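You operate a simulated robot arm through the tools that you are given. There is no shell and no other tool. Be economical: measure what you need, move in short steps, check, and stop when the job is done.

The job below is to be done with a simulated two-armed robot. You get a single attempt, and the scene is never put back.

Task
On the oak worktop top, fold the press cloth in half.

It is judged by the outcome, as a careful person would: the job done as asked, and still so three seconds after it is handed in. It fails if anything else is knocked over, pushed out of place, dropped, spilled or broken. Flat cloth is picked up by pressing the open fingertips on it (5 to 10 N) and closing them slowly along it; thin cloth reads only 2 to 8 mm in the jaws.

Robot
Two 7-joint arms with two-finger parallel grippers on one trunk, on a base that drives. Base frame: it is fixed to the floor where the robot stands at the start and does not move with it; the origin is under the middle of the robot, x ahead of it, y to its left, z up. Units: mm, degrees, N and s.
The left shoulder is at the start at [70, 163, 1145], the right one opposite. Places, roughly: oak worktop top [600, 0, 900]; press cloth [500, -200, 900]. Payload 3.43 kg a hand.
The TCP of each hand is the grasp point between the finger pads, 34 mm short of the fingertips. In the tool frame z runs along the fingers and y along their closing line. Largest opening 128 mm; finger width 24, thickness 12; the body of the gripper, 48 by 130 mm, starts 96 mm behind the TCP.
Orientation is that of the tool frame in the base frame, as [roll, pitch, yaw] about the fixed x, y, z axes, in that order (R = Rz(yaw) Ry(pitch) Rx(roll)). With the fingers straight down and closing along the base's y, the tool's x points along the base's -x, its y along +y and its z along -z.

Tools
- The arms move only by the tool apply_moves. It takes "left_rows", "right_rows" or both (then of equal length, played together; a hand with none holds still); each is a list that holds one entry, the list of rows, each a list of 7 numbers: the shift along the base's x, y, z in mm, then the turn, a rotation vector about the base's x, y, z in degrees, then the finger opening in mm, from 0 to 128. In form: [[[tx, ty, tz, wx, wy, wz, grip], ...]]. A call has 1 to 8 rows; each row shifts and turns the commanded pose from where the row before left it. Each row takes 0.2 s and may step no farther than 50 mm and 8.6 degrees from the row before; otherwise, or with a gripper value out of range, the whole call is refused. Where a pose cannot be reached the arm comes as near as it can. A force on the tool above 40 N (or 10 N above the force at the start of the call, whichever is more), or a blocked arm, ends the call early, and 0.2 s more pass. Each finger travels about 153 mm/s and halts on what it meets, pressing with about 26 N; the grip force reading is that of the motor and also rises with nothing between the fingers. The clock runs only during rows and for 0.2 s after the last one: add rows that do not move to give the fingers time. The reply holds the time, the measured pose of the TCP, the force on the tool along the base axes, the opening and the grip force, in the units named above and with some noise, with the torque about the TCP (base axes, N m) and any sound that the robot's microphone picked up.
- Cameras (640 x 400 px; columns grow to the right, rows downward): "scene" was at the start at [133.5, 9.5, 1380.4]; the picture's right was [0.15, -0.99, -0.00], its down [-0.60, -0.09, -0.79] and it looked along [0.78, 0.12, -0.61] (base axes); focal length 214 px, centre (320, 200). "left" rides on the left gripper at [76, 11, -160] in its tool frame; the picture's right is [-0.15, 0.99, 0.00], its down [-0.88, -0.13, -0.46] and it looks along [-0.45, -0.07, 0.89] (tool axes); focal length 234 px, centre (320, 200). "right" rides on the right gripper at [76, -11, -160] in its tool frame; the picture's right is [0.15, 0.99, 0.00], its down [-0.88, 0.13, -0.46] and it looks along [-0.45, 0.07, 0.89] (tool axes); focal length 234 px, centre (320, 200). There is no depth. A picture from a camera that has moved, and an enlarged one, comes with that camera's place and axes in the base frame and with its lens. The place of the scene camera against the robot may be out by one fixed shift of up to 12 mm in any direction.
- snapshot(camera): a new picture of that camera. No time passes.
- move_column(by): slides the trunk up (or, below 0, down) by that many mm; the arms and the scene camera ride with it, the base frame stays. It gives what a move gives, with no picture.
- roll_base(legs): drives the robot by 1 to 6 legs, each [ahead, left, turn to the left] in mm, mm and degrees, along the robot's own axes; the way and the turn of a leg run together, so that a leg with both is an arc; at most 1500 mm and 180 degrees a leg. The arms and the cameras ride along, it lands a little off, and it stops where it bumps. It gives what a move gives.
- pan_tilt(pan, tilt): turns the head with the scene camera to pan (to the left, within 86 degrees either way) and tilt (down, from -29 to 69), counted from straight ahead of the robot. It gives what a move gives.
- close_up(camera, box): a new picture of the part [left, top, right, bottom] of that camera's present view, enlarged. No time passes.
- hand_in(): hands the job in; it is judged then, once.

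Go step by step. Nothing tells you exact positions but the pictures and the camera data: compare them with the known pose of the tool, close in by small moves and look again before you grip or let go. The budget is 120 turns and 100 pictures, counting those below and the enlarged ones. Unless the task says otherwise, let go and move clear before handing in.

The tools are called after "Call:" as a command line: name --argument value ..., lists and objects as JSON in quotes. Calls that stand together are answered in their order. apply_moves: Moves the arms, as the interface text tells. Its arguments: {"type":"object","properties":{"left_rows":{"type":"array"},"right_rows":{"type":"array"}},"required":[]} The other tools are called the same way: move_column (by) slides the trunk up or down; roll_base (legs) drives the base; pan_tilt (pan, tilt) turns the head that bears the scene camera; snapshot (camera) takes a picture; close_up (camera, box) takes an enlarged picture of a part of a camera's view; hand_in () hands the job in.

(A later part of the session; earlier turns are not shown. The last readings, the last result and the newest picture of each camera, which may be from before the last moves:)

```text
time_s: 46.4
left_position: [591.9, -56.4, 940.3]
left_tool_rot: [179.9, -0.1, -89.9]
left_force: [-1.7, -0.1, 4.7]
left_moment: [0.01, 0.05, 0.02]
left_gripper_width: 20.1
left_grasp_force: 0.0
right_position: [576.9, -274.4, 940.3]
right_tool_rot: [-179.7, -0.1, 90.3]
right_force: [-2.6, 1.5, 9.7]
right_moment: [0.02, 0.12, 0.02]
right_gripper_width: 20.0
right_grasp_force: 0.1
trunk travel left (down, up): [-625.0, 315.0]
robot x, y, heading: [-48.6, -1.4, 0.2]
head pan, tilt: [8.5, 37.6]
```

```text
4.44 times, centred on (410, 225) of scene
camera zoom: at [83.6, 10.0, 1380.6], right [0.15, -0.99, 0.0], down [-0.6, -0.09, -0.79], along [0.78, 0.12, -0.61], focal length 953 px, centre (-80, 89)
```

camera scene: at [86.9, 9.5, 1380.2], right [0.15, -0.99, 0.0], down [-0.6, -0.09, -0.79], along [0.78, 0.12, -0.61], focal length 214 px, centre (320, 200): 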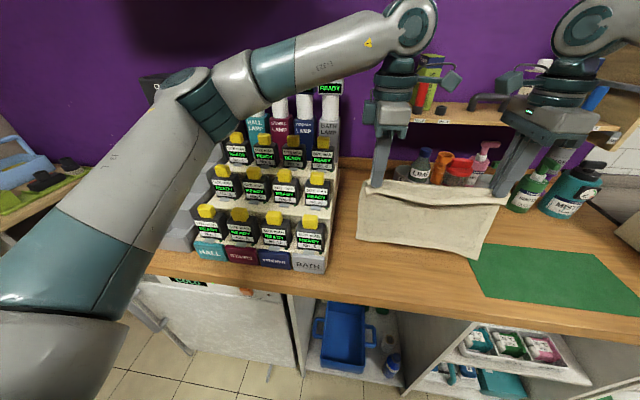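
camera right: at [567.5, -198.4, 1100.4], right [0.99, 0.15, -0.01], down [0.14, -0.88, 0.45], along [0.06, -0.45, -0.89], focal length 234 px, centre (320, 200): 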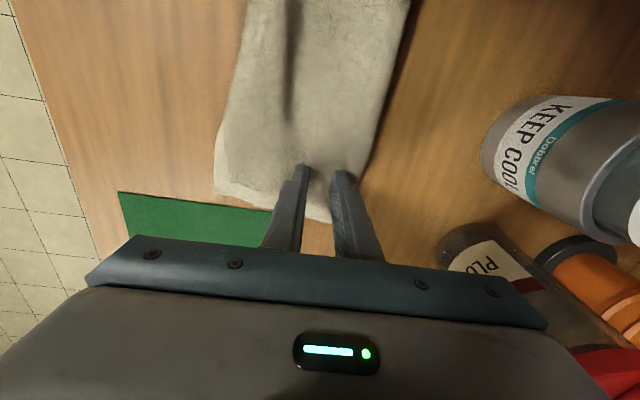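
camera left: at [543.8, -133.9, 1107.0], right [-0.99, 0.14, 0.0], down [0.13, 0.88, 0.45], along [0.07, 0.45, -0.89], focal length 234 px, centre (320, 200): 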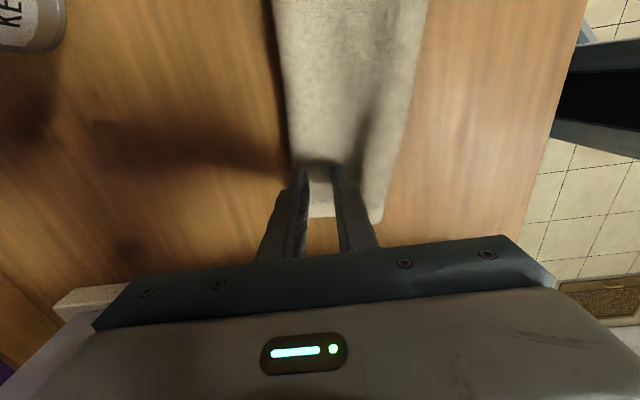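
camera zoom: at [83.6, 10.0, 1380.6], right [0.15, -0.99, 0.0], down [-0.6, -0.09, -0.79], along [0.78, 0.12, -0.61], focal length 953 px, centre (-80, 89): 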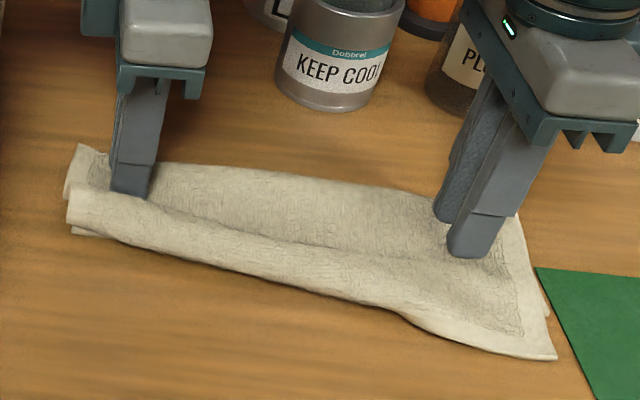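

Dragging works: the right end has unrolled flat. I keep dragging, with a bit more on the left.

Call:
apply_moves --left_rows '[[[0, 0, -1, 0, 0, 0, 20], [8, 0, 0, 0, 0, 0, 20], [8, 0, 0, 0, 0, 0, 20], [8, 0, 0, 0, 0, 0, 20], [8, 0, 0, 0, 0, 0, 20], [8, 0, 0, 0, 0, 0, 20], [0, 0, 0, 0, 0, 0, 20]]]' --right_rows '[[[0, 0, 0, 0, 0, 0, 20], [5, 0, 0, 0, 0, 0, 20], [5, 0, 0, 0, 0, 0, 20], [5, 0, 0, 0, 0, 0, 20], [5, 0, 0, 0, 0, 0, 20], [5, 0, 0, 0, 0, 0, 20], [0, 0, 0, 0, 0, 0, 20]]]'

Call:
close_up --camera "scene" --box '[340, 180, 480, 270]'

```text
time_s: 48.0
left_position: [630.5, -60.0, 941.2]
left_tool_rot: [-180.0, -0.1, -89.8]
left_force: [-2.4, -1.0, 5.9]
left_moment: [-0.02, 0.05, 0.03]
left_gripper_width: 19.6
left_grasp_force: 0.1
right_position: [602.8, -273.2, 941.0]
right_tool_rot: [-179.7, 0.0, 90.2]
right_force: [-2.0, -0.5, 7.1]
right_moment: [-0.04, 0.05, -0.02]
right_gripper_width: 19.7
right_grasp_force: 0.1
trunk travel left (down, up): [-625.0, 315.0]
robot x, y, heading: [-47.2, -1.8, 0.4]
head pan, tilt: [8.5, 37.6]
```

```text
4.44 times, centred on (410, 225) of scene
camera zoom: at [83.7, 9.9, 1380.6], right [0.15, -0.99, 0.0], down [-0.6, -0.09, -0.79], along [0.78, 0.12, -0.61], focal length 953 px, centre (-80, 89)
```

zoom: 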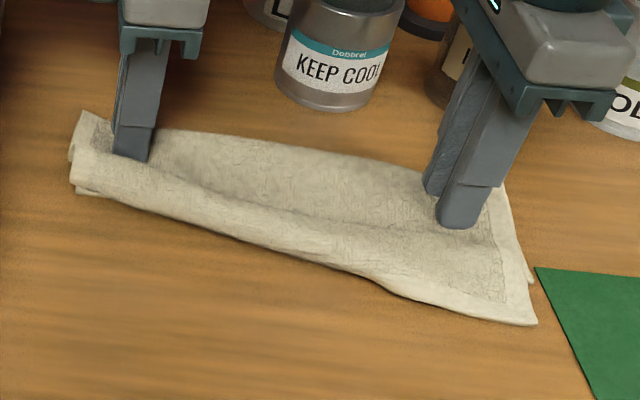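

The right side is good, but the left third of the near edge is still curled under. I lift both hands and look at it from above.

Call:
apply_moves --left_rows '[[[0, 0, 10, 0, 0, 0, 20], [-10, 0, 30, 0, 0, 0, 30], [-20, 0, 40, 0, 0, 0, 40], [-20, 0, 40, 0, 0, 0, 50], [-20, 0, 10, 0, 0, 0, 50], [0, 0, 0, 0, 0, 0, 50]]]' --right_rows '[[[0, 0, 10, 0, 0, 0, 20], [0, 0, 30, 0, 0, 0, 30], [-10, 0, 40, 0, 0, 0, 40], [-10, 0, 40, 0, 0, 0, 40], [-10, 0, 10, 0, 0, 0, 40], [0, 0, 0, 0, 0, 0, 40]]]'

Call:
close_up --camera "left" --box '[200, 0, 400, 200]'

Call:
close_up --camera "right" --box '[230, 0, 430, 200]'

Call:
close_up --camera "scene" --box '[345, 190, 415, 240]'

```text
time_s: 49.4
left_position: [563.8, -60.1, 1071.4]
left_tool_rot: [179.9, 0.0, -90.0]
left_force: [0.8, 0.6, -0.3]
left_moment: [0.01, -0.01, 0.0]
left_gripper_width: 49.9
left_grasp_force: 0.1
right_position: [575.7, -275.1, 1068.9]
right_tool_rot: [-179.5, -0.1, 90.2]
right_force: [0.6, 0.7, 0.8]
right_moment: [-0.02, -0.03, 0.0]
right_gripper_width: 40.1
right_grasp_force: 0.1
trunk travel left (down, up): [-625.0, 315.0]
robot x, y, heading: [-48.9, 0.0, -0.1]
head pan, tilt: [8.5, 37.6]
```

```text
2.00 times, centred on (300, 100) of left
camera zoom: at [553.5, -136.3, 1231.4], right [-0.99, 0.14, 0.0], down [0.13, 0.88, 0.45], along [0.06, 0.45, -0.89], focal length 468 px, centre (360, 400)
```

zoom: 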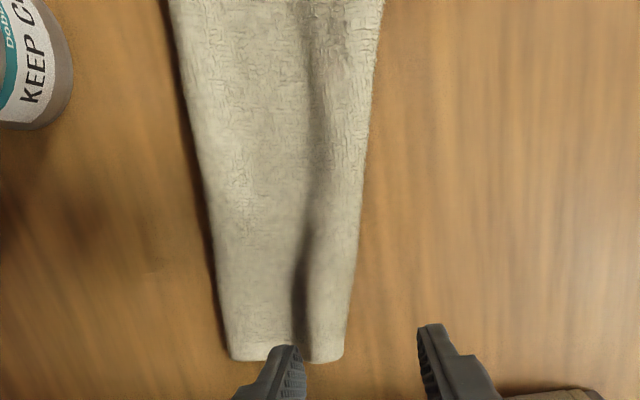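

```text
2.00 times, centred on (330, 100) of right
camera zoom: at [565.8, -200.2, 1229.9], right [0.99, 0.15, -0.01], down [0.14, -0.88, 0.45], along [0.06, -0.45, -0.89], focal length 468 px, centre (300, 400)
```

zoom: 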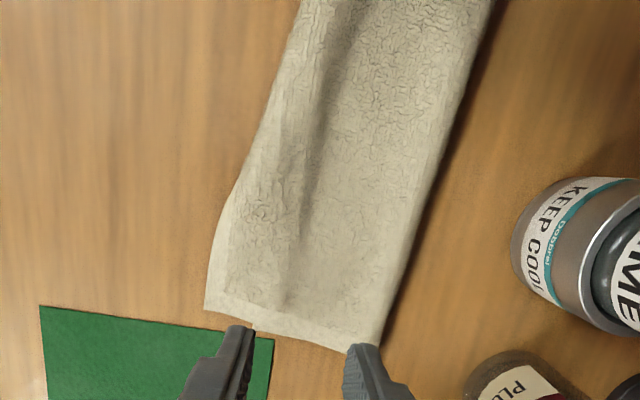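

```text
8.00 times, centred on (380, 215) of scene
camera zoom: at [86.3, 9.2, 1380.3], right [0.15, -0.99, 0.0], down [-0.6, -0.09, -0.79], along [0.78, 0.12, -0.61], focal length 1716 px, centre (-160, 80)
```

zoom: 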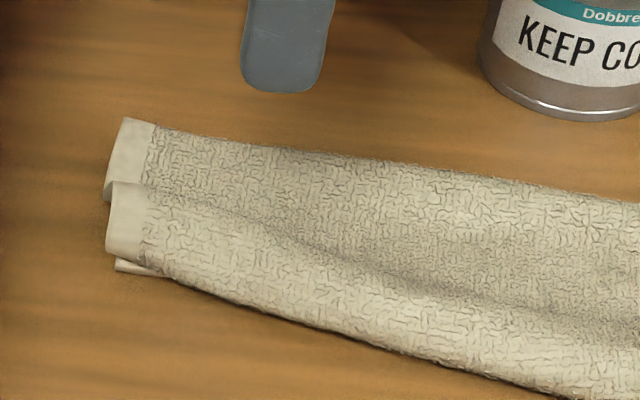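

On the right the near edge lies open and flat, while the left crest sits at x about 583 with its flap tucked. I pinch the left crest, lift it a little so the flap hangs, and lay it down moving away so the flap trails out.

Call:
apply_moves --left_rows '[[[15, 3, 0, 0, 0, 0, 44], [15, 3, -30, 0, 0, 0, 44], [0, 0, -40, 0, 0, 0, 44], [0, 0, -40, 0, 0, 0, 44], [0, 0, -14, 0, 0, 0, 44], [0, 0, -4, 0, 0, 0, 44], [0, 0, 0, 0, 0, 0, 44]]]'

Call:
close_up --camera "left" --box '[220, 60, 420, 260]'

```text
time_s: 51.0
left_position: [592.6, -52.1, 940.5]
left_tool_rot: [179.9, -0.1, -89.9]
left_force: [-0.2, 0.2, 2.3]
left_moment: [-0.03, -0.05, -0.02]
left_gripper_width: 43.8
left_grasp_force: 0.0
right_position: [575.1, -274.9, 1070.0]
right_tool_rot: [-179.5, -0.1, 90.3]
right_force: [0.1, 0.8, -0.2]
right_moment: [-0.01, 0.01, -0.01]
right_gripper_width: 40.0
right_grasp_force: 0.1
trunk travel left (down, up): [-625.0, 315.0]
robot x, y, heading: [-48.6, 0.6, -0.0]
head pan, tilt: [8.5, 37.6]
```

```text
2.00 times, centred on (320, 160) of left
camera zoom: at [581.9, -128.5, 1101.4], right [-0.99, 0.15, 0.0], down [0.13, 0.88, 0.45], along [0.06, 0.45, -0.89], focal length 468 px, centre (320, 280)
```

zoom: 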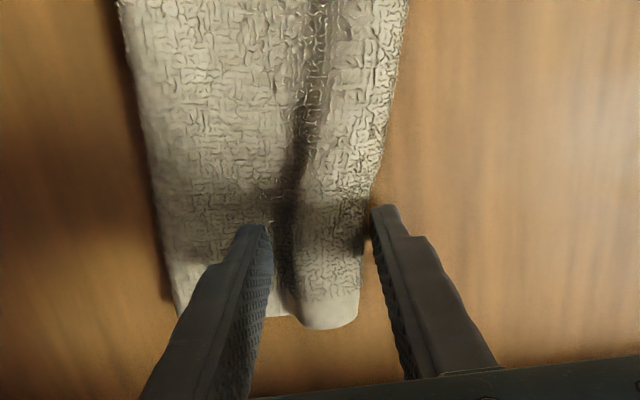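

The left fingers straddle the curl. I close on it and lift 50 mm.

Call:
apply_moves --left_rows '[[[0, 0, 1, 0, 0, 0, 36], [0, 0, 1, 0, 0, 0, 28], [0, 0, 1, 0, 0, 0, 20], [0, 0, 1, 0, 0, 0, 12], [0, 0, 0, 0, 0, 0, 5], [0, 0, 0, 0, 0, 0, 0], [0, 0, 0, 0, 0, 0, 0]]]'

Call:
apply_moves --left_rows '[[[0, 0, 10, 0, 0, 0, 0], [0, 0, 15, 0, 0, 0, 0], [0, 0, 15, 0, 0, 0, 0], [0, 0, 10, 0, 0, 0, 0], [0, 0, 0, 0, 0, 0, 0]]]'

Call:
close_up --camera "left" --box '[220, 60, 420, 260]'

Call:
close_up --camera "scene" --box '[345, 170, 445, 240]'

```text
time_s: 52.6
left_position: [592.1, -52.6, 944.9]
left_tool_rot: [179.9, -0.1, -89.9]
left_force: [0.6, 0.4, 0.6]
left_moment: [0.02, -0.04, 0.0]
left_gripper_width: 8.5
left_grasp_force: 26.0
right_position: [574.4, -275.3, 1069.4]
right_tool_rot: [-179.5, -0.1, 90.3]
right_force: [0.5, 0.0, -0.4]
right_moment: [-0.01, 0.01, 0.05]
right_gripper_width: 39.7
right_grasp_force: 0.0
trunk travel left (down, up): [-625.0, 315.0]
robot x, y, heading: [-48.5, 5.8, 0.1]
head pan, tilt: [8.5, 37.6]
```

```text
time_s: 53.8
left_position: [592.2, -53.1, 994.8]
left_tool_rot: [179.9, -0.2, -89.9]
left_force: [-0.1, 0.9, 0.5]
left_moment: [-0.01, 0.02, -0.04]
left_gripper_width: 8.1
left_grasp_force: 25.7
right_position: [575.4, -275.6, 1069.5]
right_tool_rot: [-179.6, 0.0, 90.2]
right_force: [0.0, 0.8, -0.1]
right_moment: [-0.04, 0.0, -0.04]
right_gripper_width: 39.8
right_grasp_force: 0.0
trunk travel left (down, up): [-625.0, 315.0]
robot x, y, heading: [-45.5, 1.2, 0.0]
head pan, tilt: [8.5, 37.6]
```

```text
2.00 times, centred on (320, 160) of left
camera zoom: at [581.9, -129.2, 1154.9], right [-0.99, 0.14, 0.0], down [0.13, 0.88, 0.45], along [0.06, 0.45, -0.89], focal length 468 px, centre (320, 280)
```

zoom: 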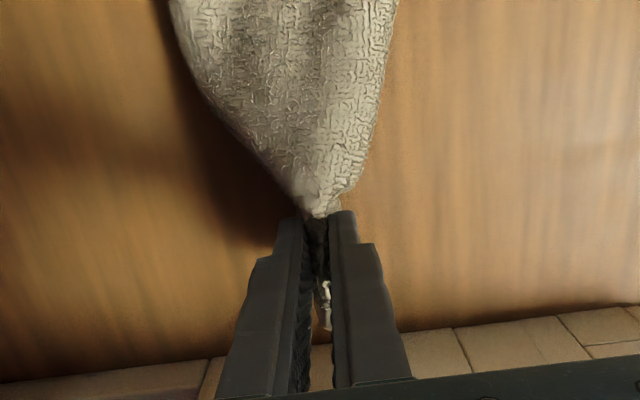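

```text
5.71 times, centred on (395, 205) of scene
camera zoom: at [85.8, 9.5, 1380.4], right [0.15, -0.99, 0.0], down [-0.6, -0.09, -0.79], along [0.78, 0.12, -0.61], focal length 1226 px, centre (-109, 171)
```

zoom: 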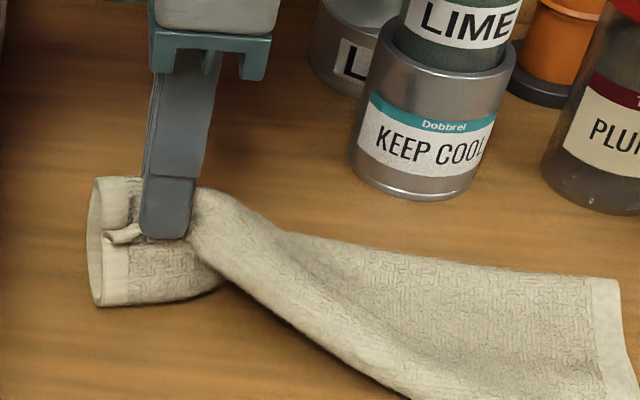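

The flap now hangs free on my side. I lower while moving away so it lays out toward me, then open with slight pressure.

Call:
apply_moves --left_rows '[[[0, 0, -12, 0, 0, 0, 0], [2, 0, -10, 0, 0, 0, 0], [6, 0, -8, 0, 0, 0, 0], [7, 0, -7, 0, 0, 0, 0], [7, 0, -6, 0, 0, 0, 0], [6, 0, -5, 0, 0, 0, 0], [4, 0, -3, 0, 0, 0, 0], [0, 0, 0, 0, 0, 0, 0]]]'

Call:
close_up --camera "scene" --box '[345, 170, 445, 240]'

```text
time_s: 55.6
left_position: [622.9, -52.7, 943.9]
left_tool_rot: [180.0, -0.1, -89.9]
left_force: [-2.2, 0.2, 7.8]
left_moment: [0.02, 0.1, -0.03]
left_gripper_width: 8.6
left_grasp_force: 25.9
right_position: [574.4, -275.4, 1071.8]
right_tool_rot: [-179.6, -0.1, 90.3]
right_force: [0.3, -0.2, 0.5]
right_moment: [0.02, -0.02, 0.02]
right_gripper_width: 39.9
right_grasp_force: 0.0
trunk travel left (down, up): [-625.0, 315.0]
robot x, y, heading: [-50.0, -5.7, -0.3]
head pan, tilt: [8.5, 37.6]
```

```text
5.71 times, centred on (395, 205) of scene
camera zoom: at [84.6, 9.5, 1380.6], right [0.15, -0.99, 0.0], down [-0.6, -0.09, -0.79], along [0.78, 0.12, -0.61], focal length 1226 px, centre (-109, 171)
```

zoom: 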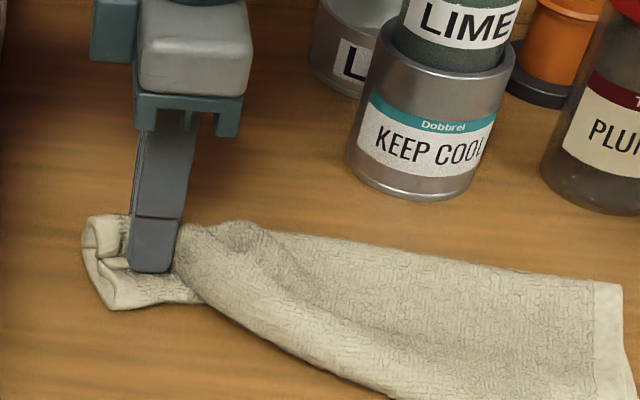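

The flap lies toward me with its hem visible. I open slowly with light pressure.

Call:
apply_moves --left_rows '[[[0, 0, 0, 0, 0, 0, 12], [0, 0, -1, 0, 0, 0, 18], [0, 0, -1, 0, 0, 0, 25], [0, 0, -1, 0, 0, 0, 32], [0, 0, 0, 0, 0, 0, 39], [0, 0, 0, 0, 0, 0, 46], [0, 0, 0, 0, 0, 0, 46]]]'

Call:
apply_moves --left_rows '[[[0, 0, 10, 0, 0, 0, 46], [0, 0, 30, 0, 0, 0, 46], [-10, 0, 40, 0, 0, 0, 46], [-20, 0, 40, 0, 0, 0, 46], [-20, 0, 10, 0, 0, 0, 46], [0, 0, 0, 0, 0, 0, 46]]]'

Call:
snapshot --camera "left"

Call:
close_up --camera "scene" --box '[340, 180, 480, 270]'

```text
time_s: 57.2
left_position: [624.1, -52.1, 939.8]
left_tool_rot: [180.0, -0.1, -89.9]
left_force: [1.4, -0.1, 4.6]
left_moment: [0.05, 0.07, -0.04]
left_gripper_width: 45.5
left_grasp_force: 0.1
right_position: [574.8, -275.1, 1069.9]
right_tool_rot: [-179.6, -0.2, 90.2]
right_force: [0.1, -0.1, 1.1]
right_moment: [0.0, 0.01, 0.02]
right_gripper_width: 40.1
right_grasp_force: 0.0
trunk travel left (down, up): [-625.0, 315.0]
robot x, y, heading: [-47.8, -1.3, 0.2]
head pan, tilt: [8.5, 37.6]
```

```text
time_s: 58.6
left_position: [572.5, -54.7, 1072.8]
left_tool_rot: [179.9, -0.1, -89.9]
left_force: [0.2, -0.8, 0.7]
left_moment: [0.01, 0.03, 0.01]
left_gripper_width: 46.2
left_grasp_force: 0.0
right_position: [574.9, -274.9, 1069.6]
right_tool_rot: [-179.6, -0.1, 90.2]
right_force: [-0.2, 0.8, -1.0]
right_moment: [0.01, 0.0, 0.04]
right_gripper_width: 40.1
right_grasp_force: 0.2
trunk travel left (down, up): [-625.0, 315.0]
robot x, y, heading: [-49.6, -1.3, 0.2]
head pan, tilt: [8.5, 37.6]
```

```text
23 pictures are left
camera left: at [562.3, -130.1, 1232.9], right [-0.99, 0.14, 0.0], down [0.13, 0.88, 0.45], along [0.06, 0.45, -0.89], focal length 234 px, centre (320, 200)
```

left: 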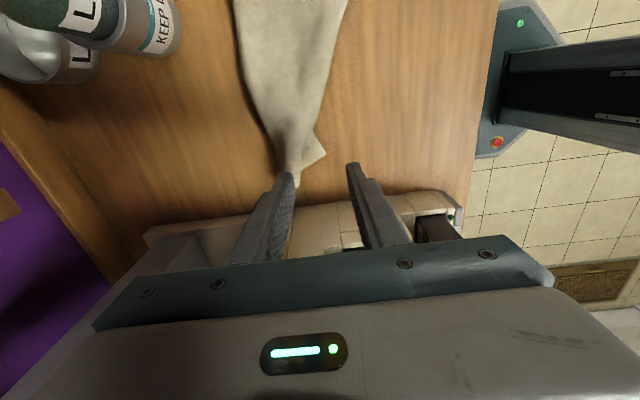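

```text
4.44 times, centred on (410, 225) of scene
camera zoom: at [86.0, 9.3, 1380.3], right [0.15, -0.99, 0.0], down [-0.6, -0.09, -0.79], along [0.78, 0.12, -0.61], focal length 953 px, centre (-80, 89)
```

zoom: 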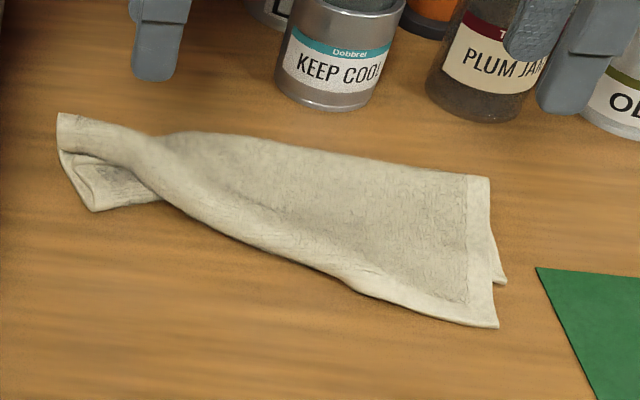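

The left end has bunched up with the lower corner sticking out. I will pick the cloth up by its fold with both hands so the open edges hang free and straighten, then lay it down with the edges trailing.

Call:
apply_moves --left_rows '[[[30, -12, 0, 0, 0, 0, 50], [30, -12, -40, 0, 0, 0, 50], [0, 0, -40, 0, 0, 0, 50], [0, 0, -40, 0, 0, 0, 50], [0, 0, -7, 0, 0, 0, 50], [0, 0, 0, 0, 0, 0, 50]]]' --right_rows '[[[27, 0, 0, 0, 0, 0, 50], [27, 0, -40, 0, 0, 0, 50], [0, 0, -40, 0, 0, 0, 50], [0, 0, -40, 0, 0, 0, 50], [0, 0, -4, 0, 0, 0, 50], [0, 0, 0, 0, 0, 0, 50]]]'

Call:
snapshot --camera "left"

Call:
snapshot --camera "right"

```text
refused: row 2 steps farther than a row can; nothing moved
```

```text
21 pictures are left
camera left: at [562.3, -130.1, 1232.9], right [-0.99, 0.14, 0.0], down [0.13, 0.88, 0.45], along [0.06, 0.45, -0.89], focal length 234 px, centre (320, 200)
```

left: 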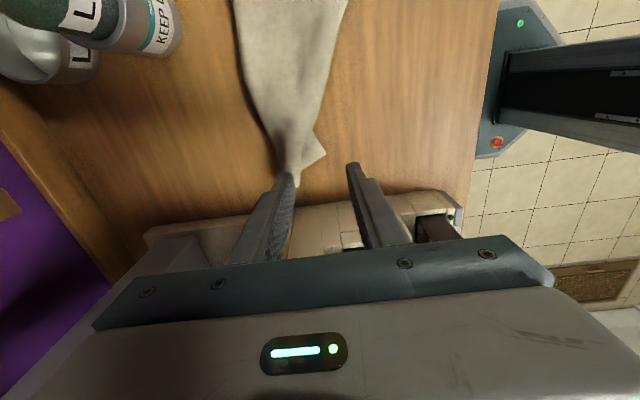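

```text
20 pictures are left
camera right: at [565.7, -200.0, 1230.0], right [0.99, 0.15, -0.01], down [0.14, -0.88, 0.45], along [0.06, -0.45, -0.89], focal length 234 px, centre (320, 200)
```

right: 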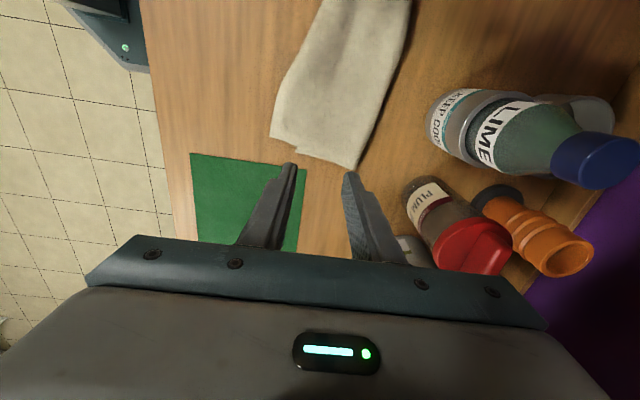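

Only the step size was refused. I redo the approach with smaller rows, with the right hand a little closer in.

Call:
apply_moves --left_rows '[[[30, -12, 0, 0, 0, 0, 50], [30, -10, 0, 0, 0, 0, 50], [0, 0, -45, 0, 0, 0, 50], [0, 0, -45, 0, 0, 0, 50], [0, 0, -37, 0, 0, 0, 50], [0, 0, 0, 0, 0, 0, 50]]]' --right_rows '[[[23, 0, 0, 0, 0, 0, 50], [23, 2, 0, 0, 0, 0, 50], [0, 0, -45, 0, 0, 0, 50], [0, 0, -45, 0, 0, 0, 50], [0, 0, -35, 0, 0, 0, 50], [0, 0, 0, 0, 0, 0, 50]]]'

Call:
snapshot --camera "left"

Call:
snapshot --camera "right"

```text
time_s: 60.0
left_position: [631.5, -75.2, 945.4]
left_tool_rot: [179.9, -0.2, -89.9]
left_force: [2.1, -0.9, 13.4]
left_moment: [0.0, 0.33, 0.02]
left_gripper_width: 49.1
left_grasp_force: 0.1
right_position: [620.0, -272.2, 946.7]
right_tool_rot: [-179.7, -0.2, 90.1]
right_force: [0.1, 0.3, 0.1]
right_moment: [-0.03, 0.0, 0.02]
right_gripper_width: 49.9
right_grasp_force: 0.1
trunk travel left (down, up): [-625.0, 315.0]
robot x, y, heading: [-45.3, -0.8, -0.1]
head pan, tilt: [8.5, 37.6]
```

```text
19 pictures are left
camera left: at [619.5, -151.3, 1106.2], right [-0.99, 0.15, 0.0], down [0.13, 0.88, 0.45], along [0.07, 0.45, -0.89], focal length 234 px, centre (320, 200)
```

left: 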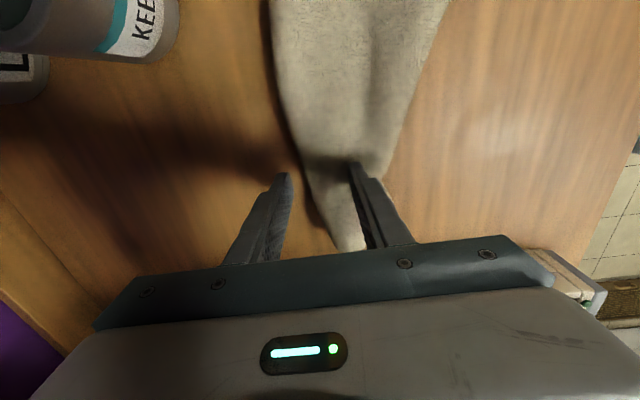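

```text
18 pictures are left
camera right: at [609.9, -197.7, 1106.8], right [0.99, 0.15, -0.01], down [0.14, -0.88, 0.45], along [0.06, -0.45, -0.89], focal length 234 px, centre (320, 200)
```

right: 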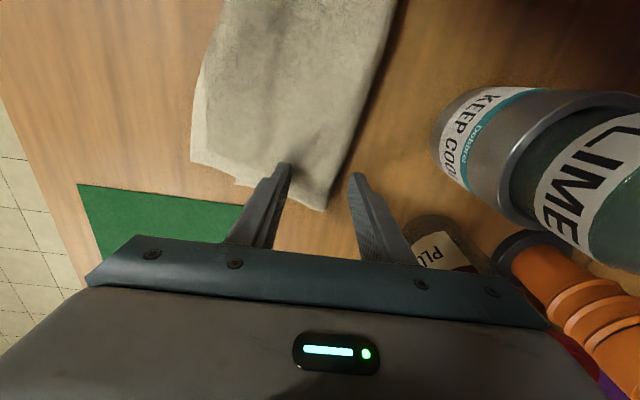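

Both fold lines lie between the fingers. I lower a bit further and close slowly to take the fold.

Call:
apply_moves --left_rows '[[[0, 0, -2, 0, 0, 0, 48], [0, 0, -2, 0, 0, 0, 42], [0, 0, 0, 0, 0, 0, 34], [0, 0, 0, 0, 0, 0, 26], [0, 0, 0, 0, 0, 0, 18], [0, 0, 0, 0, 0, 0, 10], [0, 0, 0, 0, 0, 0, 0], [0, 0, 0, 0, 0, 0, 0]]]' --right_rows '[[[0, 0, -4, 0, 0, 0, 48], [0, 0, -3, 0, 0, 0, 42], [0, 0, 0, 0, 0, 0, 34], [0, 0, 0, 0, 0, 0, 26], [0, 0, 0, 0, 0, 0, 18], [0, 0, 0, 0, 0, 0, 10], [0, 0, 0, 0, 0, 0, 0], [0, 0, 0, 0, 0, 0, 0]]]'

Call:
apply_moves --left_rows '[[[-3, 0, 20, 0, 0, 0, 0], [-3, 0, 20, 0, 0, 0, 0], [-3, 0, 20, 0, 0, 0, 0], [-3, 0, 20, 0, 0, 0, 0], [-3, 0, 20, 0, 0, 0, 0], [-3, 0, 20, 0, 0, 0, 0], [0, 0, 0, 0, 0, 0, 0]]]' --right_rows '[[[-3, 0, 20, 0, 0, 0, 0], [-3, 0, 20, 0, 0, 0, 0], [-3, 0, 20, 0, 0, 0, 0], [-3, 0, 20, 0, 0, 0, 0], [-3, 0, 20, 0, 0, 0, 0], [-3, 0, 20, 0, 0, 0, 0], [0, 0, 0, 0, 0, 0, 0]]]'

Call:
close_up --camera "scene" --box '[330, 130, 490, 250]'

```text
time_s: 61.8
left_position: [627.5, -75.5, 944.8]
left_tool_rot: [-179.7, -0.2, -89.9]
left_force: [-7.6, -1.0, 33.3]
left_moment: [0.01, 0.52, 0.02]
left_gripper_width: 7.4
left_grasp_force: 26.2
right_position: [616.2, -272.1, 940.0]
right_tool_rot: [-179.9, 0.0, 90.1]
right_force: [-0.2, 0.6, 3.5]
right_moment: [0.0, 0.04, -0.02]
right_gripper_width: 6.9
right_grasp_force: 26.6
trunk travel left (down, up): [-625.0, 315.0]
robot x, y, heading: [-49.7, 0.8, 0.2]
head pan, tilt: [8.5, 37.6]
```

```text
time_s: 63.4
left_position: [615.9, -75.4, 1060.2]
left_tool_rot: [179.9, -0.1, -89.9]
left_force: [-0.6, 0.1, 0.1]
left_moment: [-0.02, 0.0, 0.05]
left_gripper_width: 5.3
left_grasp_force: 25.9
right_position: [603.4, -270.5, 1059.7]
right_tool_rot: [-179.5, -0.1, 90.1]
right_force: [0.2, 0.3, -0.9]
right_moment: [-0.02, -0.04, -0.01]
right_gripper_width: 7.0
right_grasp_force: 25.8
trunk travel left (down, up): [-625.0, 315.0]
robot x, y, heading: [-49.7, 0.5, 0.1]
head pan, tilt: [8.5, 37.6]
```

```text
3.33 times, centred on (410, 190) of scene
camera zoom: at [86.3, 9.4, 1380.3], right [0.15, -0.99, 0.0], down [-0.6, -0.09, -0.79], along [0.78, 0.12, -0.61], focal length 715 px, centre (20, 233)
```

zoom: 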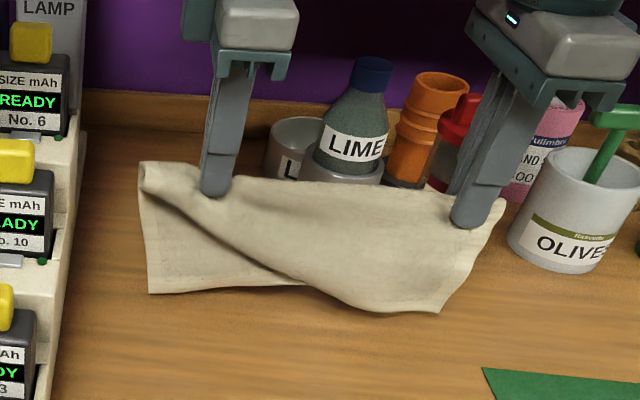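

The cloth now hangs from the fold and the right side looks clean, but the front layer's left corner is caught up near the left grip. I take a closer look.

Call:
close_up --camera "left" --box '[200, 20, 440, 260]'

Call:
close_up --camera "scene" --box '[355, 160, 425, 230]'

```text
1.67 times, centred on (320, 140) of left
camera zoom: at [605.1, -150.6, 1221.0], right [-0.99, 0.14, 0.0], down [0.13, 0.88, 0.45], along [0.06, 0.45, -0.89], focal length 390 px, centre (320, 300)
```

zoom: 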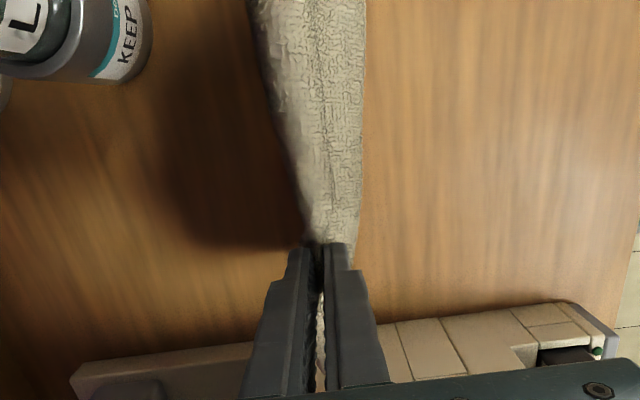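

```text
5.71 times, centred on (390, 195) of scene
camera zoom: at [86.3, 9.4, 1380.3], right [0.15, -0.99, 0.0], down [-0.6, -0.09, -0.79], along [0.78, 0.12, -0.61], focal length 1226 px, centre (-80, 229)
```

zoom: 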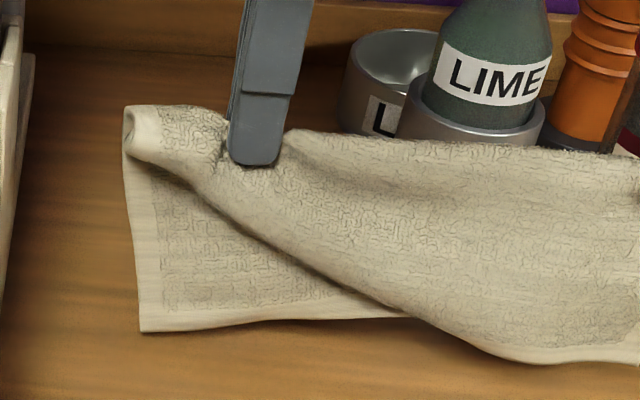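

I will lay the cloth down first, edges trailing toward me, and fix that one rolled corner afterwards. First I draw back while hanging to keep clear of the jars, then lower moving away.

Call:
apply_moves --left_rows '[[[-15, 0, 10, 0, 0, 0, 0], [-20, 0, 10, 0, 0, 0, 0], [-20, 0, 0, 0, 0, 0, 0], [-20, 0, 0, 0, 0, 0, 0], [-10, 0, 0, 0, 0, 0, 0], [0, 0, 0, 0, 0, 0, 0], [0, 0, 0, 0, 0, 0, 0]]]' --right_rows '[[[-15, 0, 10, 0, 0, 0, 0], [-20, 0, 10, 0, 0, 0, 0], [-20, 0, 0, 0, 0, 0, 0], [-20, 0, 0, 0, 0, 0, 0], [-10, 0, 0, 0, 0, 0, 0], [0, 0, 0, 0, 0, 0, 0], [0, 0, 0, 0, 0, 0, 0]]]'

Call:
apply_moves --left_rows '[[[14, 0, -15, 0, 0, 0, 0], [16, 0, -18, 0, 0, 0, 0], [16, 0, -18, 0, 0, 0, 0], [16, 0, -18, 0, 0, 0, 0], [14, 0, -18, 0, 0, 0, 0], [12, 0, -18, 0, 0, 0, 0], [8, 0, -18, 0, 0, 0, 0], [4, 0, -9, 0, 0, 0, 0]]]' --right_rows '[[[14, 0, -15, 0, 0, 0, 0], [16, 0, -18, 0, 0, 0, 0], [16, 0, -18, 0, 0, 0, 0], [16, 0, -18, 0, 0, 0, 0], [14, 0, -18, 0, 0, 0, 0], [12, 0, -18, 0, 0, 0, 0], [8, 0, -18, 0, 0, 0, 0], [4, 0, -9, 0, 0, 0, 0]]]'

Call:
close_up --camera "scene" --box '[330, 160, 490, 270]'

```text
time_s: 65.0
left_position: [529.7, -73.7, 1079.4]
left_tool_rot: [179.9, -0.1, -89.9]
left_force: [-0.5, 0.3, -0.5]
left_moment: [-0.04, -0.01, 0.0]
left_gripper_width: 5.3
left_grasp_force: 25.9
right_position: [517.6, -271.8, 1076.7]
right_tool_rot: [-179.6, -0.2, 90.2]
right_force: [0.1, -0.7, -0.1]
right_moment: [0.0, -0.07, -0.01]
right_gripper_width: 6.6
right_grasp_force: 25.5
trunk travel left (down, up): [-625.0, 315.0]
robot x, y, heading: [-48.0, 0.8, -0.1]
head pan, tilt: [8.5, 37.6]
```

```text
time_s: 66.8
left_position: [630.7, -75.1, 948.8]
left_tool_rot: [179.9, 0.0, -90.0]
left_force: [0.4, -0.5, 0.5]
left_moment: [-0.04, -0.04, 0.02]
left_gripper_width: 5.3
left_grasp_force: 25.9
right_position: [618.0, -272.4, 946.8]
right_tool_rot: [-179.7, 0.0, 90.2]
right_force: [-0.9, -0.6, 2.3]
right_moment: [-0.08, -0.07, 0.0]
right_gripper_width: 7.0
right_grasp_force: 25.6
trunk travel left (down, up): [-625.0, 315.0]
robot x, y, heading: [-49.9, -3.2, 0.0]
head pan, tilt: [8.5, 37.6]
```

```text
3.64 times, centred on (410, 215) of scene
camera zoom: at [84.7, 9.7, 1380.7], right [0.15, -0.99, 0.0], down [-0.6, -0.09, -0.79], along [0.78, 0.12, -0.61], focal length 780 px, centre (-7, 146)
```

zoom: 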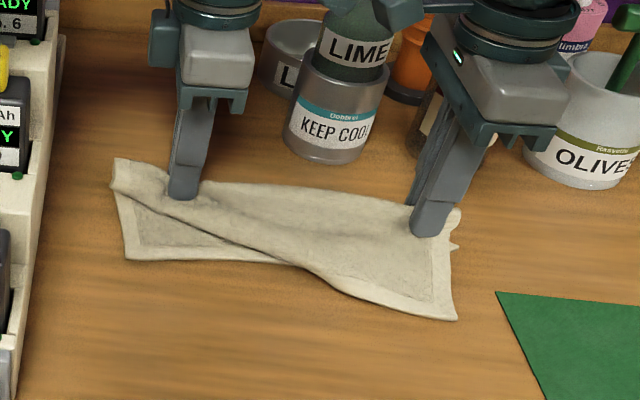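

Just as hoped: both layers lie flat with the fold at the far side, apart from the rolled top-left corner. I release both with light pressure and lift.

Call:
apply_moves --left_rows '[[[0, 0, -4, 0, 0, 0, 0], [0, 0, -1, 0, 0, 0, 12], [0, 0, -1, 0, 0, 0, 20], [0, 0, 0, 0, 0, 0, 28], [0, 0, 0, 0, 0, 0, 36], [0, 0, 0, 0, 0, 0, 44], [0, 0, 10, 0, 0, 0, 44]]]' --right_rows '[[[0, 0, -4, 0, 0, 0, 0], [0, 0, -1, 0, 0, 0, 12], [0, 0, -1, 0, 0, 0, 20], [0, 0, 0, 0, 0, 0, 28], [0, 0, 0, 0, 0, 0, 36], [0, 0, 0, 0, 0, 0, 44], [0, 0, 10, 0, 0, 0, 44]]]'

Call:
apply_moves --left_rows '[[[0, 0, 30, 0, 0, 0, 44], [-10, 0, 40, 0, 0, 0, 44], [-20, 0, 40, 0, 0, 0, 44], [-30, 0, 0, 0, 0, 0, 44], [0, 0, 0, 0, 0, 0, 44]]]' --right_rows '[[[0, 0, 30, 0, 0, 0, 44], [-10, 0, 40, 0, 0, 0, 44], [-20, 0, 40, 0, 0, 0, 44], [-30, 0, 0, 0, 0, 0, 44], [0, 0, 0, 0, 0, 0, 44]]]'

Call:
snapshot --camera "left"

Call:
close_up --camera "scene" --box '[340, 180, 470, 260]'

```text
time_s: 68.4
left_position: [630.9, -74.3, 950.3]
left_tool_rot: [179.8, -0.1, -89.9]
left_force: [-0.1, -0.3, 1.1]
left_moment: [0.03, 0.0, 0.01]
left_gripper_width: 44.0
left_grasp_force: 0.1
right_position: [618.4, -272.5, 949.0]
right_tool_rot: [-179.6, 0.0, 90.2]
right_force: [-0.3, -0.4, 0.1]
right_moment: [0.01, -0.01, -0.01]
right_gripper_width: 44.0
right_grasp_force: 0.2
trunk travel left (down, up): [-625.0, 315.0]
robot x, y, heading: [-51.2, -0.3, -0.1]
head pan, tilt: [8.5, 37.6]
```

```text
time_s: 69.6
left_position: [573.7, -74.3, 1059.4]
left_tool_rot: [179.8, 0.0, -89.9]
left_force: [-0.2, -0.1, 0.0]
left_moment: [0.02, 0.0, -0.01]
left_gripper_width: 44.1
left_grasp_force: 0.1
right_position: [557.8, -271.3, 1058.5]
right_tool_rot: [-179.5, 0.0, 90.3]
right_force: [-0.4, -0.5, 0.6]
right_moment: [0.0, 0.02, -0.01]
right_gripper_width: 44.0
right_grasp_force: 0.1
trunk travel left (down, up): [-625.0, 315.0]
robot x, y, heading: [-47.3, -1.0, 0.2]
head pan, tilt: [8.5, 37.6]
```

```text
13 pictures are left
camera left: at [563.4, -150.2, 1220.2], right [-0.99, 0.14, 0.0], down [0.13, 0.88, 0.45], along [0.06, 0.45, -0.89], focal length 234 px, centre (320, 200)
```

left: 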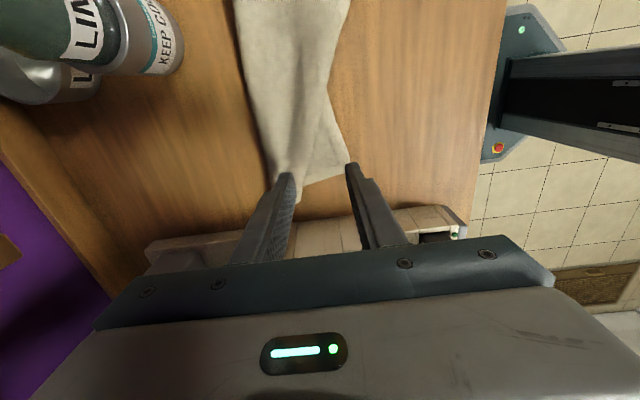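

```text
4.92 times, centred on (405, 220) of scene
camera zoom: at [86.9, 9.1, 1380.2], right [0.15, -0.99, 0.0], down [-0.6, -0.09, -0.79], along [0.78, 0.12, -0.61], focal length 1056 px, centre (-98, 102)
```

zoom: 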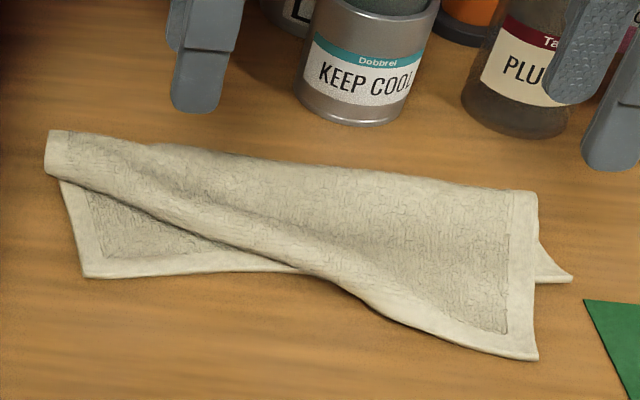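

The lower layer's left corner shows and the top layer sits askew, so the fold line is slanted. I will re-hang it with the right hand gripping about 30 mm in from the fold on the top layer, and the left hand on the fold farther from the end so the rolled corner can drop free.

Call:
apply_moves --left_rows '[[[28, -13, 0, 0, 0, 0, 44], [28, -13, 0, 0, 0, 0, 44], [0, 0, -40, 0, 0, 0, 44], [0, 0, -40, 0, 0, 0, 44], [0, 0, -28, 0, 0, 0, 44], [0, 0, -5, 0, 0, 0, 44], [0, 0, 0, 0, 0, 0, 44]]]' --right_rows '[[[26, -14, 0, 0, 0, 0, 36], [26, -14, 0, 0, 0, 0, 36], [0, 0, -40, 0, 0, 0, 36], [0, 0, -40, 0, 0, 0, 36], [0, 0, -28, 0, 0, 0, 36], [0, 0, -6, 0, 0, 0, 36], [0, 0, 0, 0, 0, 0, 36]]]'

Call:
snapshot --camera "left"

Call:
snapshot --camera "right"

```text
time_s: 71.2
left_position: [626.2, -101.0, 947.1]
left_tool_rot: [179.9, -0.1, -89.9]
left_force: [0.0, -1.1, 0.5]
left_moment: [0.02, 0.0, 0.02]
left_gripper_width: 44.0
left_grasp_force: 0.1
right_position: [608.4, -299.7, 946.9]
right_tool_rot: [-179.6, -0.1, 90.2]
right_force: [0.0, 0.4, -0.8]
right_moment: [-0.03, 0.01, 0.02]
right_gripper_width: 36.0
right_grasp_force: 0.0
trunk travel left (down, up): [-625.0, 315.0]
robot x, y, heading: [-49.3, -1.0, 0.3]
head pan, tilt: [8.5, 37.6]
```

```text
11 pictures are left
camera left: at [616.7, -177.6, 1107.8], right [-0.99, 0.15, 0.0], down [0.13, 0.88, 0.45], along [0.06, 0.45, -0.89], focal length 234 px, centre (320, 200)
```

left: 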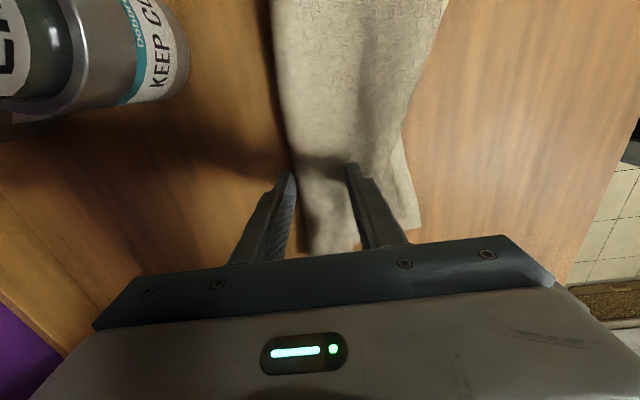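

```text
10 pictures are left
camera right: at [599.7, -223.9, 1106.7], right [0.99, 0.15, -0.01], down [0.14, -0.88, 0.45], along [0.06, -0.45, -0.89], focal length 234 px, centre (320, 200)
```

right: 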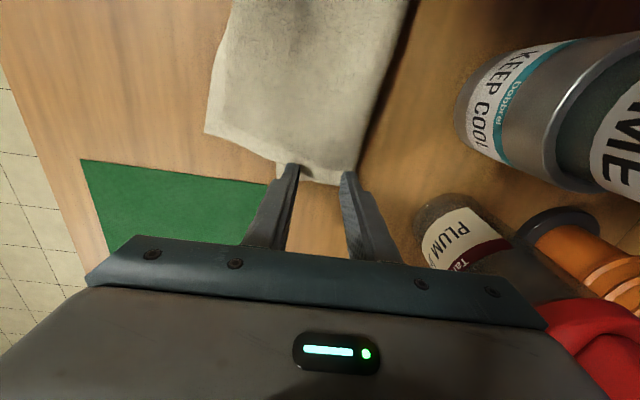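

The left far finger is just outside the fold and the right fingers are on the top layer 30 mm in. I shift the right hand in by 10 mm, press and close.

Call:
apply_moves --left_rows '[[[0, 0, -2, 0, 0, 0, 44], [0, 0, -3, 0, 0, 0, 44], [0, 0, -2, 0, 0, 0, 44], [0, 0, 0, 0, 0, 0, 44]]]' --right_rows '[[[0, 10, 0, 0, 0, 0, 36], [0, 0, -4, 0, 0, 0, 36], [0, 0, -4, 0, 0, 0, 36], [0, 0, 0, 0, 0, 0, 36]]]'

Call:
apply_moves --left_rows '[[[0, 0, 0, 0, 0, 0, 38], [0, 0, 0, 0, 0, 0, 32], [0, 0, 0, 0, 0, 0, 26], [0, 0, 0, 0, 0, 0, 20], [0, 0, 0, 0, 0, 0, 14], [0, 0, 0, 0, 0, 0, 8], [0, 0, 0, 0, 0, 0, 0], [0, 0, 0, 0, 0, 0, 0]]]' --right_rows '[[[0, 0, 0, 0, 0, 0, 32], [0, 0, 0, 0, 0, 0, 28], [0, 0, 0, 0, 0, 0, 23], [0, 0, 0, 0, 0, 0, 18], [0, 0, 0, 0, 0, 0, 12], [0, 0, 0, 0, 0, 0, 6], [0, 0, 0, 0, 0, 0, 0], [0, 0, 0, 0, 0, 0, 0]]]'

```text
time_s: 72.1
left_position: [628.3, -97.9, 943.5]
left_tool_rot: [-179.9, -0.1, -89.7]
left_force: [0.8, 1.9, 6.0]
left_moment: [-0.68, 0.3, 0.0]
left_gripper_width: 44.2
left_grasp_force: 0.1
right_position: [609.4, -292.7, 939.9]
right_tool_rot: [-179.8, 0.0, 90.1]
right_force: [-2.6, -3.8, 5.1]
right_moment: [0.37, -0.06, 0.1]
right_gripper_width: 36.0
right_grasp_force: 0.1
trunk travel left (down, up): [-625.0, 315.0]
robot x, y, heading: [-48.3, 3.2, -0.1]
head pan, tilt: [8.5, 37.6]
stopped in row 4 (right hand): the force on the tool passed its limit (the readings are from after the stop); the commanded pose is now the measured one
```

```text
time_s: 73.9
left_position: [627.4, -98.9, 942.3]
left_tool_rot: [180.0, 0.0, -89.5]
left_force: [0.5, 8.4, 9.1]
left_moment: [-1.72, 0.56, 0.07]
left_gripper_width: 8.7
left_grasp_force: 26.2
right_position: [608.4, -292.0, 940.4]
right_tool_rot: [-179.8, 0.0, 89.9]
right_force: [-1.5, -7.7, 4.2]
right_moment: [1.13, -0.4, 0.27]
right_gripper_width: 7.9
right_grasp_force: 25.7
trunk travel left (down, up): [-625.0, 315.0]
robot x, y, heading: [-49.7, -0.9, -0.3]
head pan, tilt: [8.5, 37.6]
```

The wrists were touching, so I separate them slightly while lifting. Both grips hold.

Call:
apply_moves --left_rows '[[[0, 3, 5, 0, 0, 0, 0], [-5, 1, 20, 0, 0, 0, 0], [-10, 0, 25, 0, 0, 0, 0], [-15, 0, 25, 0, 0, 0, 0], [-20, 0, 25, 0, 0, 0, 0], [-20, 0, 25, 0, 0, 0, 0], [-10, 0, 15, 0, 0, 0, 0], [0, 0, 0, 0, 0, 0, 0]]]' --right_rows '[[[0, -3, 5, 0, 0, 0, 0], [-5, -2, 20, 0, 0, 0, 0], [-10, 0, 25, 0, 0, 0, 0], [-15, 0, 25, 0, 0, 0, 0], [-20, 0, 25, 0, 0, 0, 0], [-20, 0, 25, 0, 0, 0, 0], [-10, 0, 15, 0, 0, 0, 0], [0, 0, 0, 0, 0, 0, 0]]]'

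Call:
close_up --camera "scene" --box '[340, 140, 480, 250]'

```text
time_s: 75.7
left_position: [549.0, -97.5, 1081.3]
left_tool_rot: [180.0, 0.0, -89.6]
left_force: [0.5, -2.8, 0.7]
left_moment: [-0.07, 0.04, 0.0]
left_gripper_width: 8.1
left_grasp_force: 26.0
right_position: [529.3, -298.1, 1079.2]
right_tool_rot: [-179.7, 0.0, 90.0]
right_force: [0.3, 1.6, -0.7]
right_moment: [0.1, -0.01, 0.07]
right_gripper_width: 7.1
right_grasp_force: 26.3
trunk travel left (down, up): [-625.0, 315.0]
robot x, y, heading: [-48.9, -2.0, 0.2]
head pan, tilt: [8.5, 37.6]
```

```text
3.64 times, centred on (410, 195) of scene
camera zoom: at [86.4, 9.4, 1380.3], right [0.15, -0.99, 0.0], down [-0.6, -0.09, -0.79], along [0.78, 0.12, -0.61], focal length 780 px, centre (-7, 218)
```

zoom: 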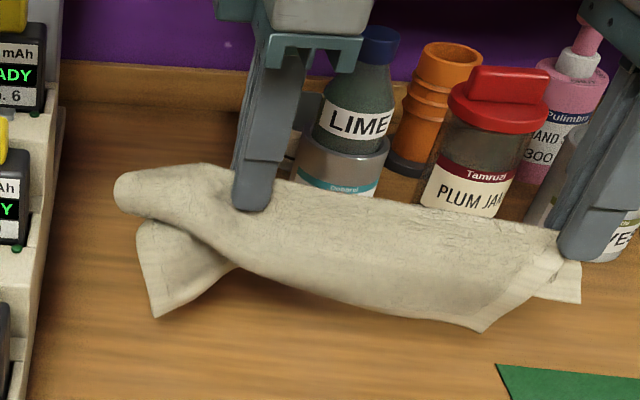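

The left corner stays curled, so I will reset this neatly: lay it down, release, expose the lower layer's near edge, and regrip that edge by both corners. Laying down now.

Call:
apply_moves --left_rows '[[[8, 0, -18, 0, 0, 0, 0], [10, 0, -20, 0, 0, 0, 0], [12, 0, -20, 0, 0, 0, 0], [12, 0, -20, 0, 0, 0, 0], [10, 0, -20, 0, 0, 0, 0], [8, 0, -18, 0, 0, 0, 0], [4, 0, -16, 0, 0, 0, 0], [0, 0, -4, 0, 0, 0, 0]]]' --right_rows '[[[8, 0, -18, 0, 0, 0, 0], [10, 0, -20, 0, 0, 0, 0], [12, 0, -20, 0, 0, 0, 0], [12, 0, -20, 0, 0, 0, 0], [10, 0, -20, 0, 0, 0, 0], [8, 0, -18, 0, 0, 0, 0], [4, 0, -16, 0, 0, 0, 0], [0, 0, -4, 0, 0, 0, 0]]]'

Call:
apply_moves --left_rows '[[[0, 0, 0, 0, 0, 0, 15], [0, 0, 0, 0, 0, 0, 28], [0, 0, 0, 0, 0, 0, 40], [0, 0, 0, 0, 0, 0, 50], [0, 0, 20, 0, 0, 0, 50], [0, 0, 40, 0, 0, 0, 50], [0, 0, 45, 0, 0, 0, 50], [0, 0, 45, 0, 0, 0, 50]]]' --right_rows '[[[0, 0, 0, 0, 0, 0, 15], [0, 0, 0, 0, 0, 0, 28], [0, 0, 0, 0, 0, 0, 40], [0, 0, 0, 0, 0, 0, 50], [0, 0, 20, 0, 0, 0, 50], [0, 0, 40, 0, 0, 0, 50], [0, 0, 45, 0, 0, 0, 50], [0, 0, 45, 0, 0, 0, 50]]]'

Call:
close_up --camera "scene" --box '[340, 180, 480, 270]'

```text
time_s: 77.5
left_position: [611.8, -93.0, 948.4]
left_tool_rot: [-179.9, -0.1, -89.7]
left_force: [-0.1, -4.8, 2.6]
left_moment: [-0.13, 0.02, 0.01]
left_gripper_width: 7.9
left_grasp_force: 26.0
right_position: [594.5, -295.6, 944.8]
right_tool_rot: [-179.9, 0.0, 89.9]
right_force: [0.5, 4.8, 2.5]
right_moment: [0.16, -0.06, 0.01]
right_gripper_width: 7.3
right_grasp_force: 25.7
trunk travel left (down, up): [-625.0, 315.0]
robot x, y, heading: [-44.9, -2.0, 0.0]
head pan, tilt: [8.5, 37.6]
```

```text
time_s: 79.3
left_position: [608.7, -97.3, 1099.2]
left_tool_rot: [-179.8, 0.0, -89.6]
left_force: [-0.2, 0.1, -0.2]
left_moment: [0.03, -0.02, -0.01]
left_gripper_width: 49.6
left_grasp_force: 0.1
right_position: [594.4, -299.6, 1093.3]
right_tool_rot: [-179.7, 0.0, 90.0]
right_force: [0.0, 0.2, 0.1]
right_moment: [-0.04, -0.01, 0.01]
right_gripper_width: 50.0
right_grasp_force: 0.1
trunk travel left (down, up): [-625.0, 315.0]
robot x, y, heading: [-47.2, -1.0, 0.1]
head pan, tilt: [8.5, 37.6]
```

```text
4.44 times, centred on (410, 225) of scene
camera zoom: at [83.5, 9.6, 1380.5], right [0.15, -0.99, 0.0], down [-0.6, -0.09, -0.79], along [0.78, 0.12, -0.61], focal length 953 px, centre (-80, 89)
```

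zoom: 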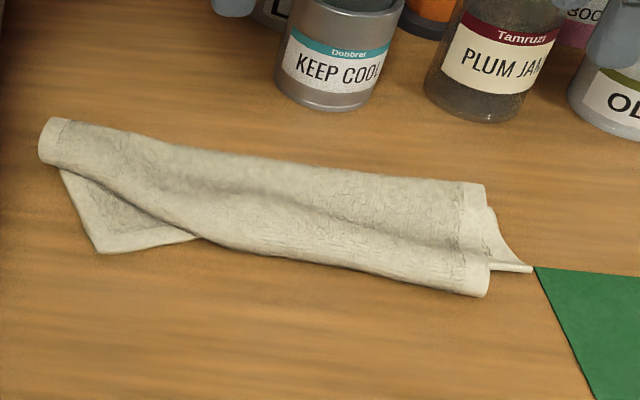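

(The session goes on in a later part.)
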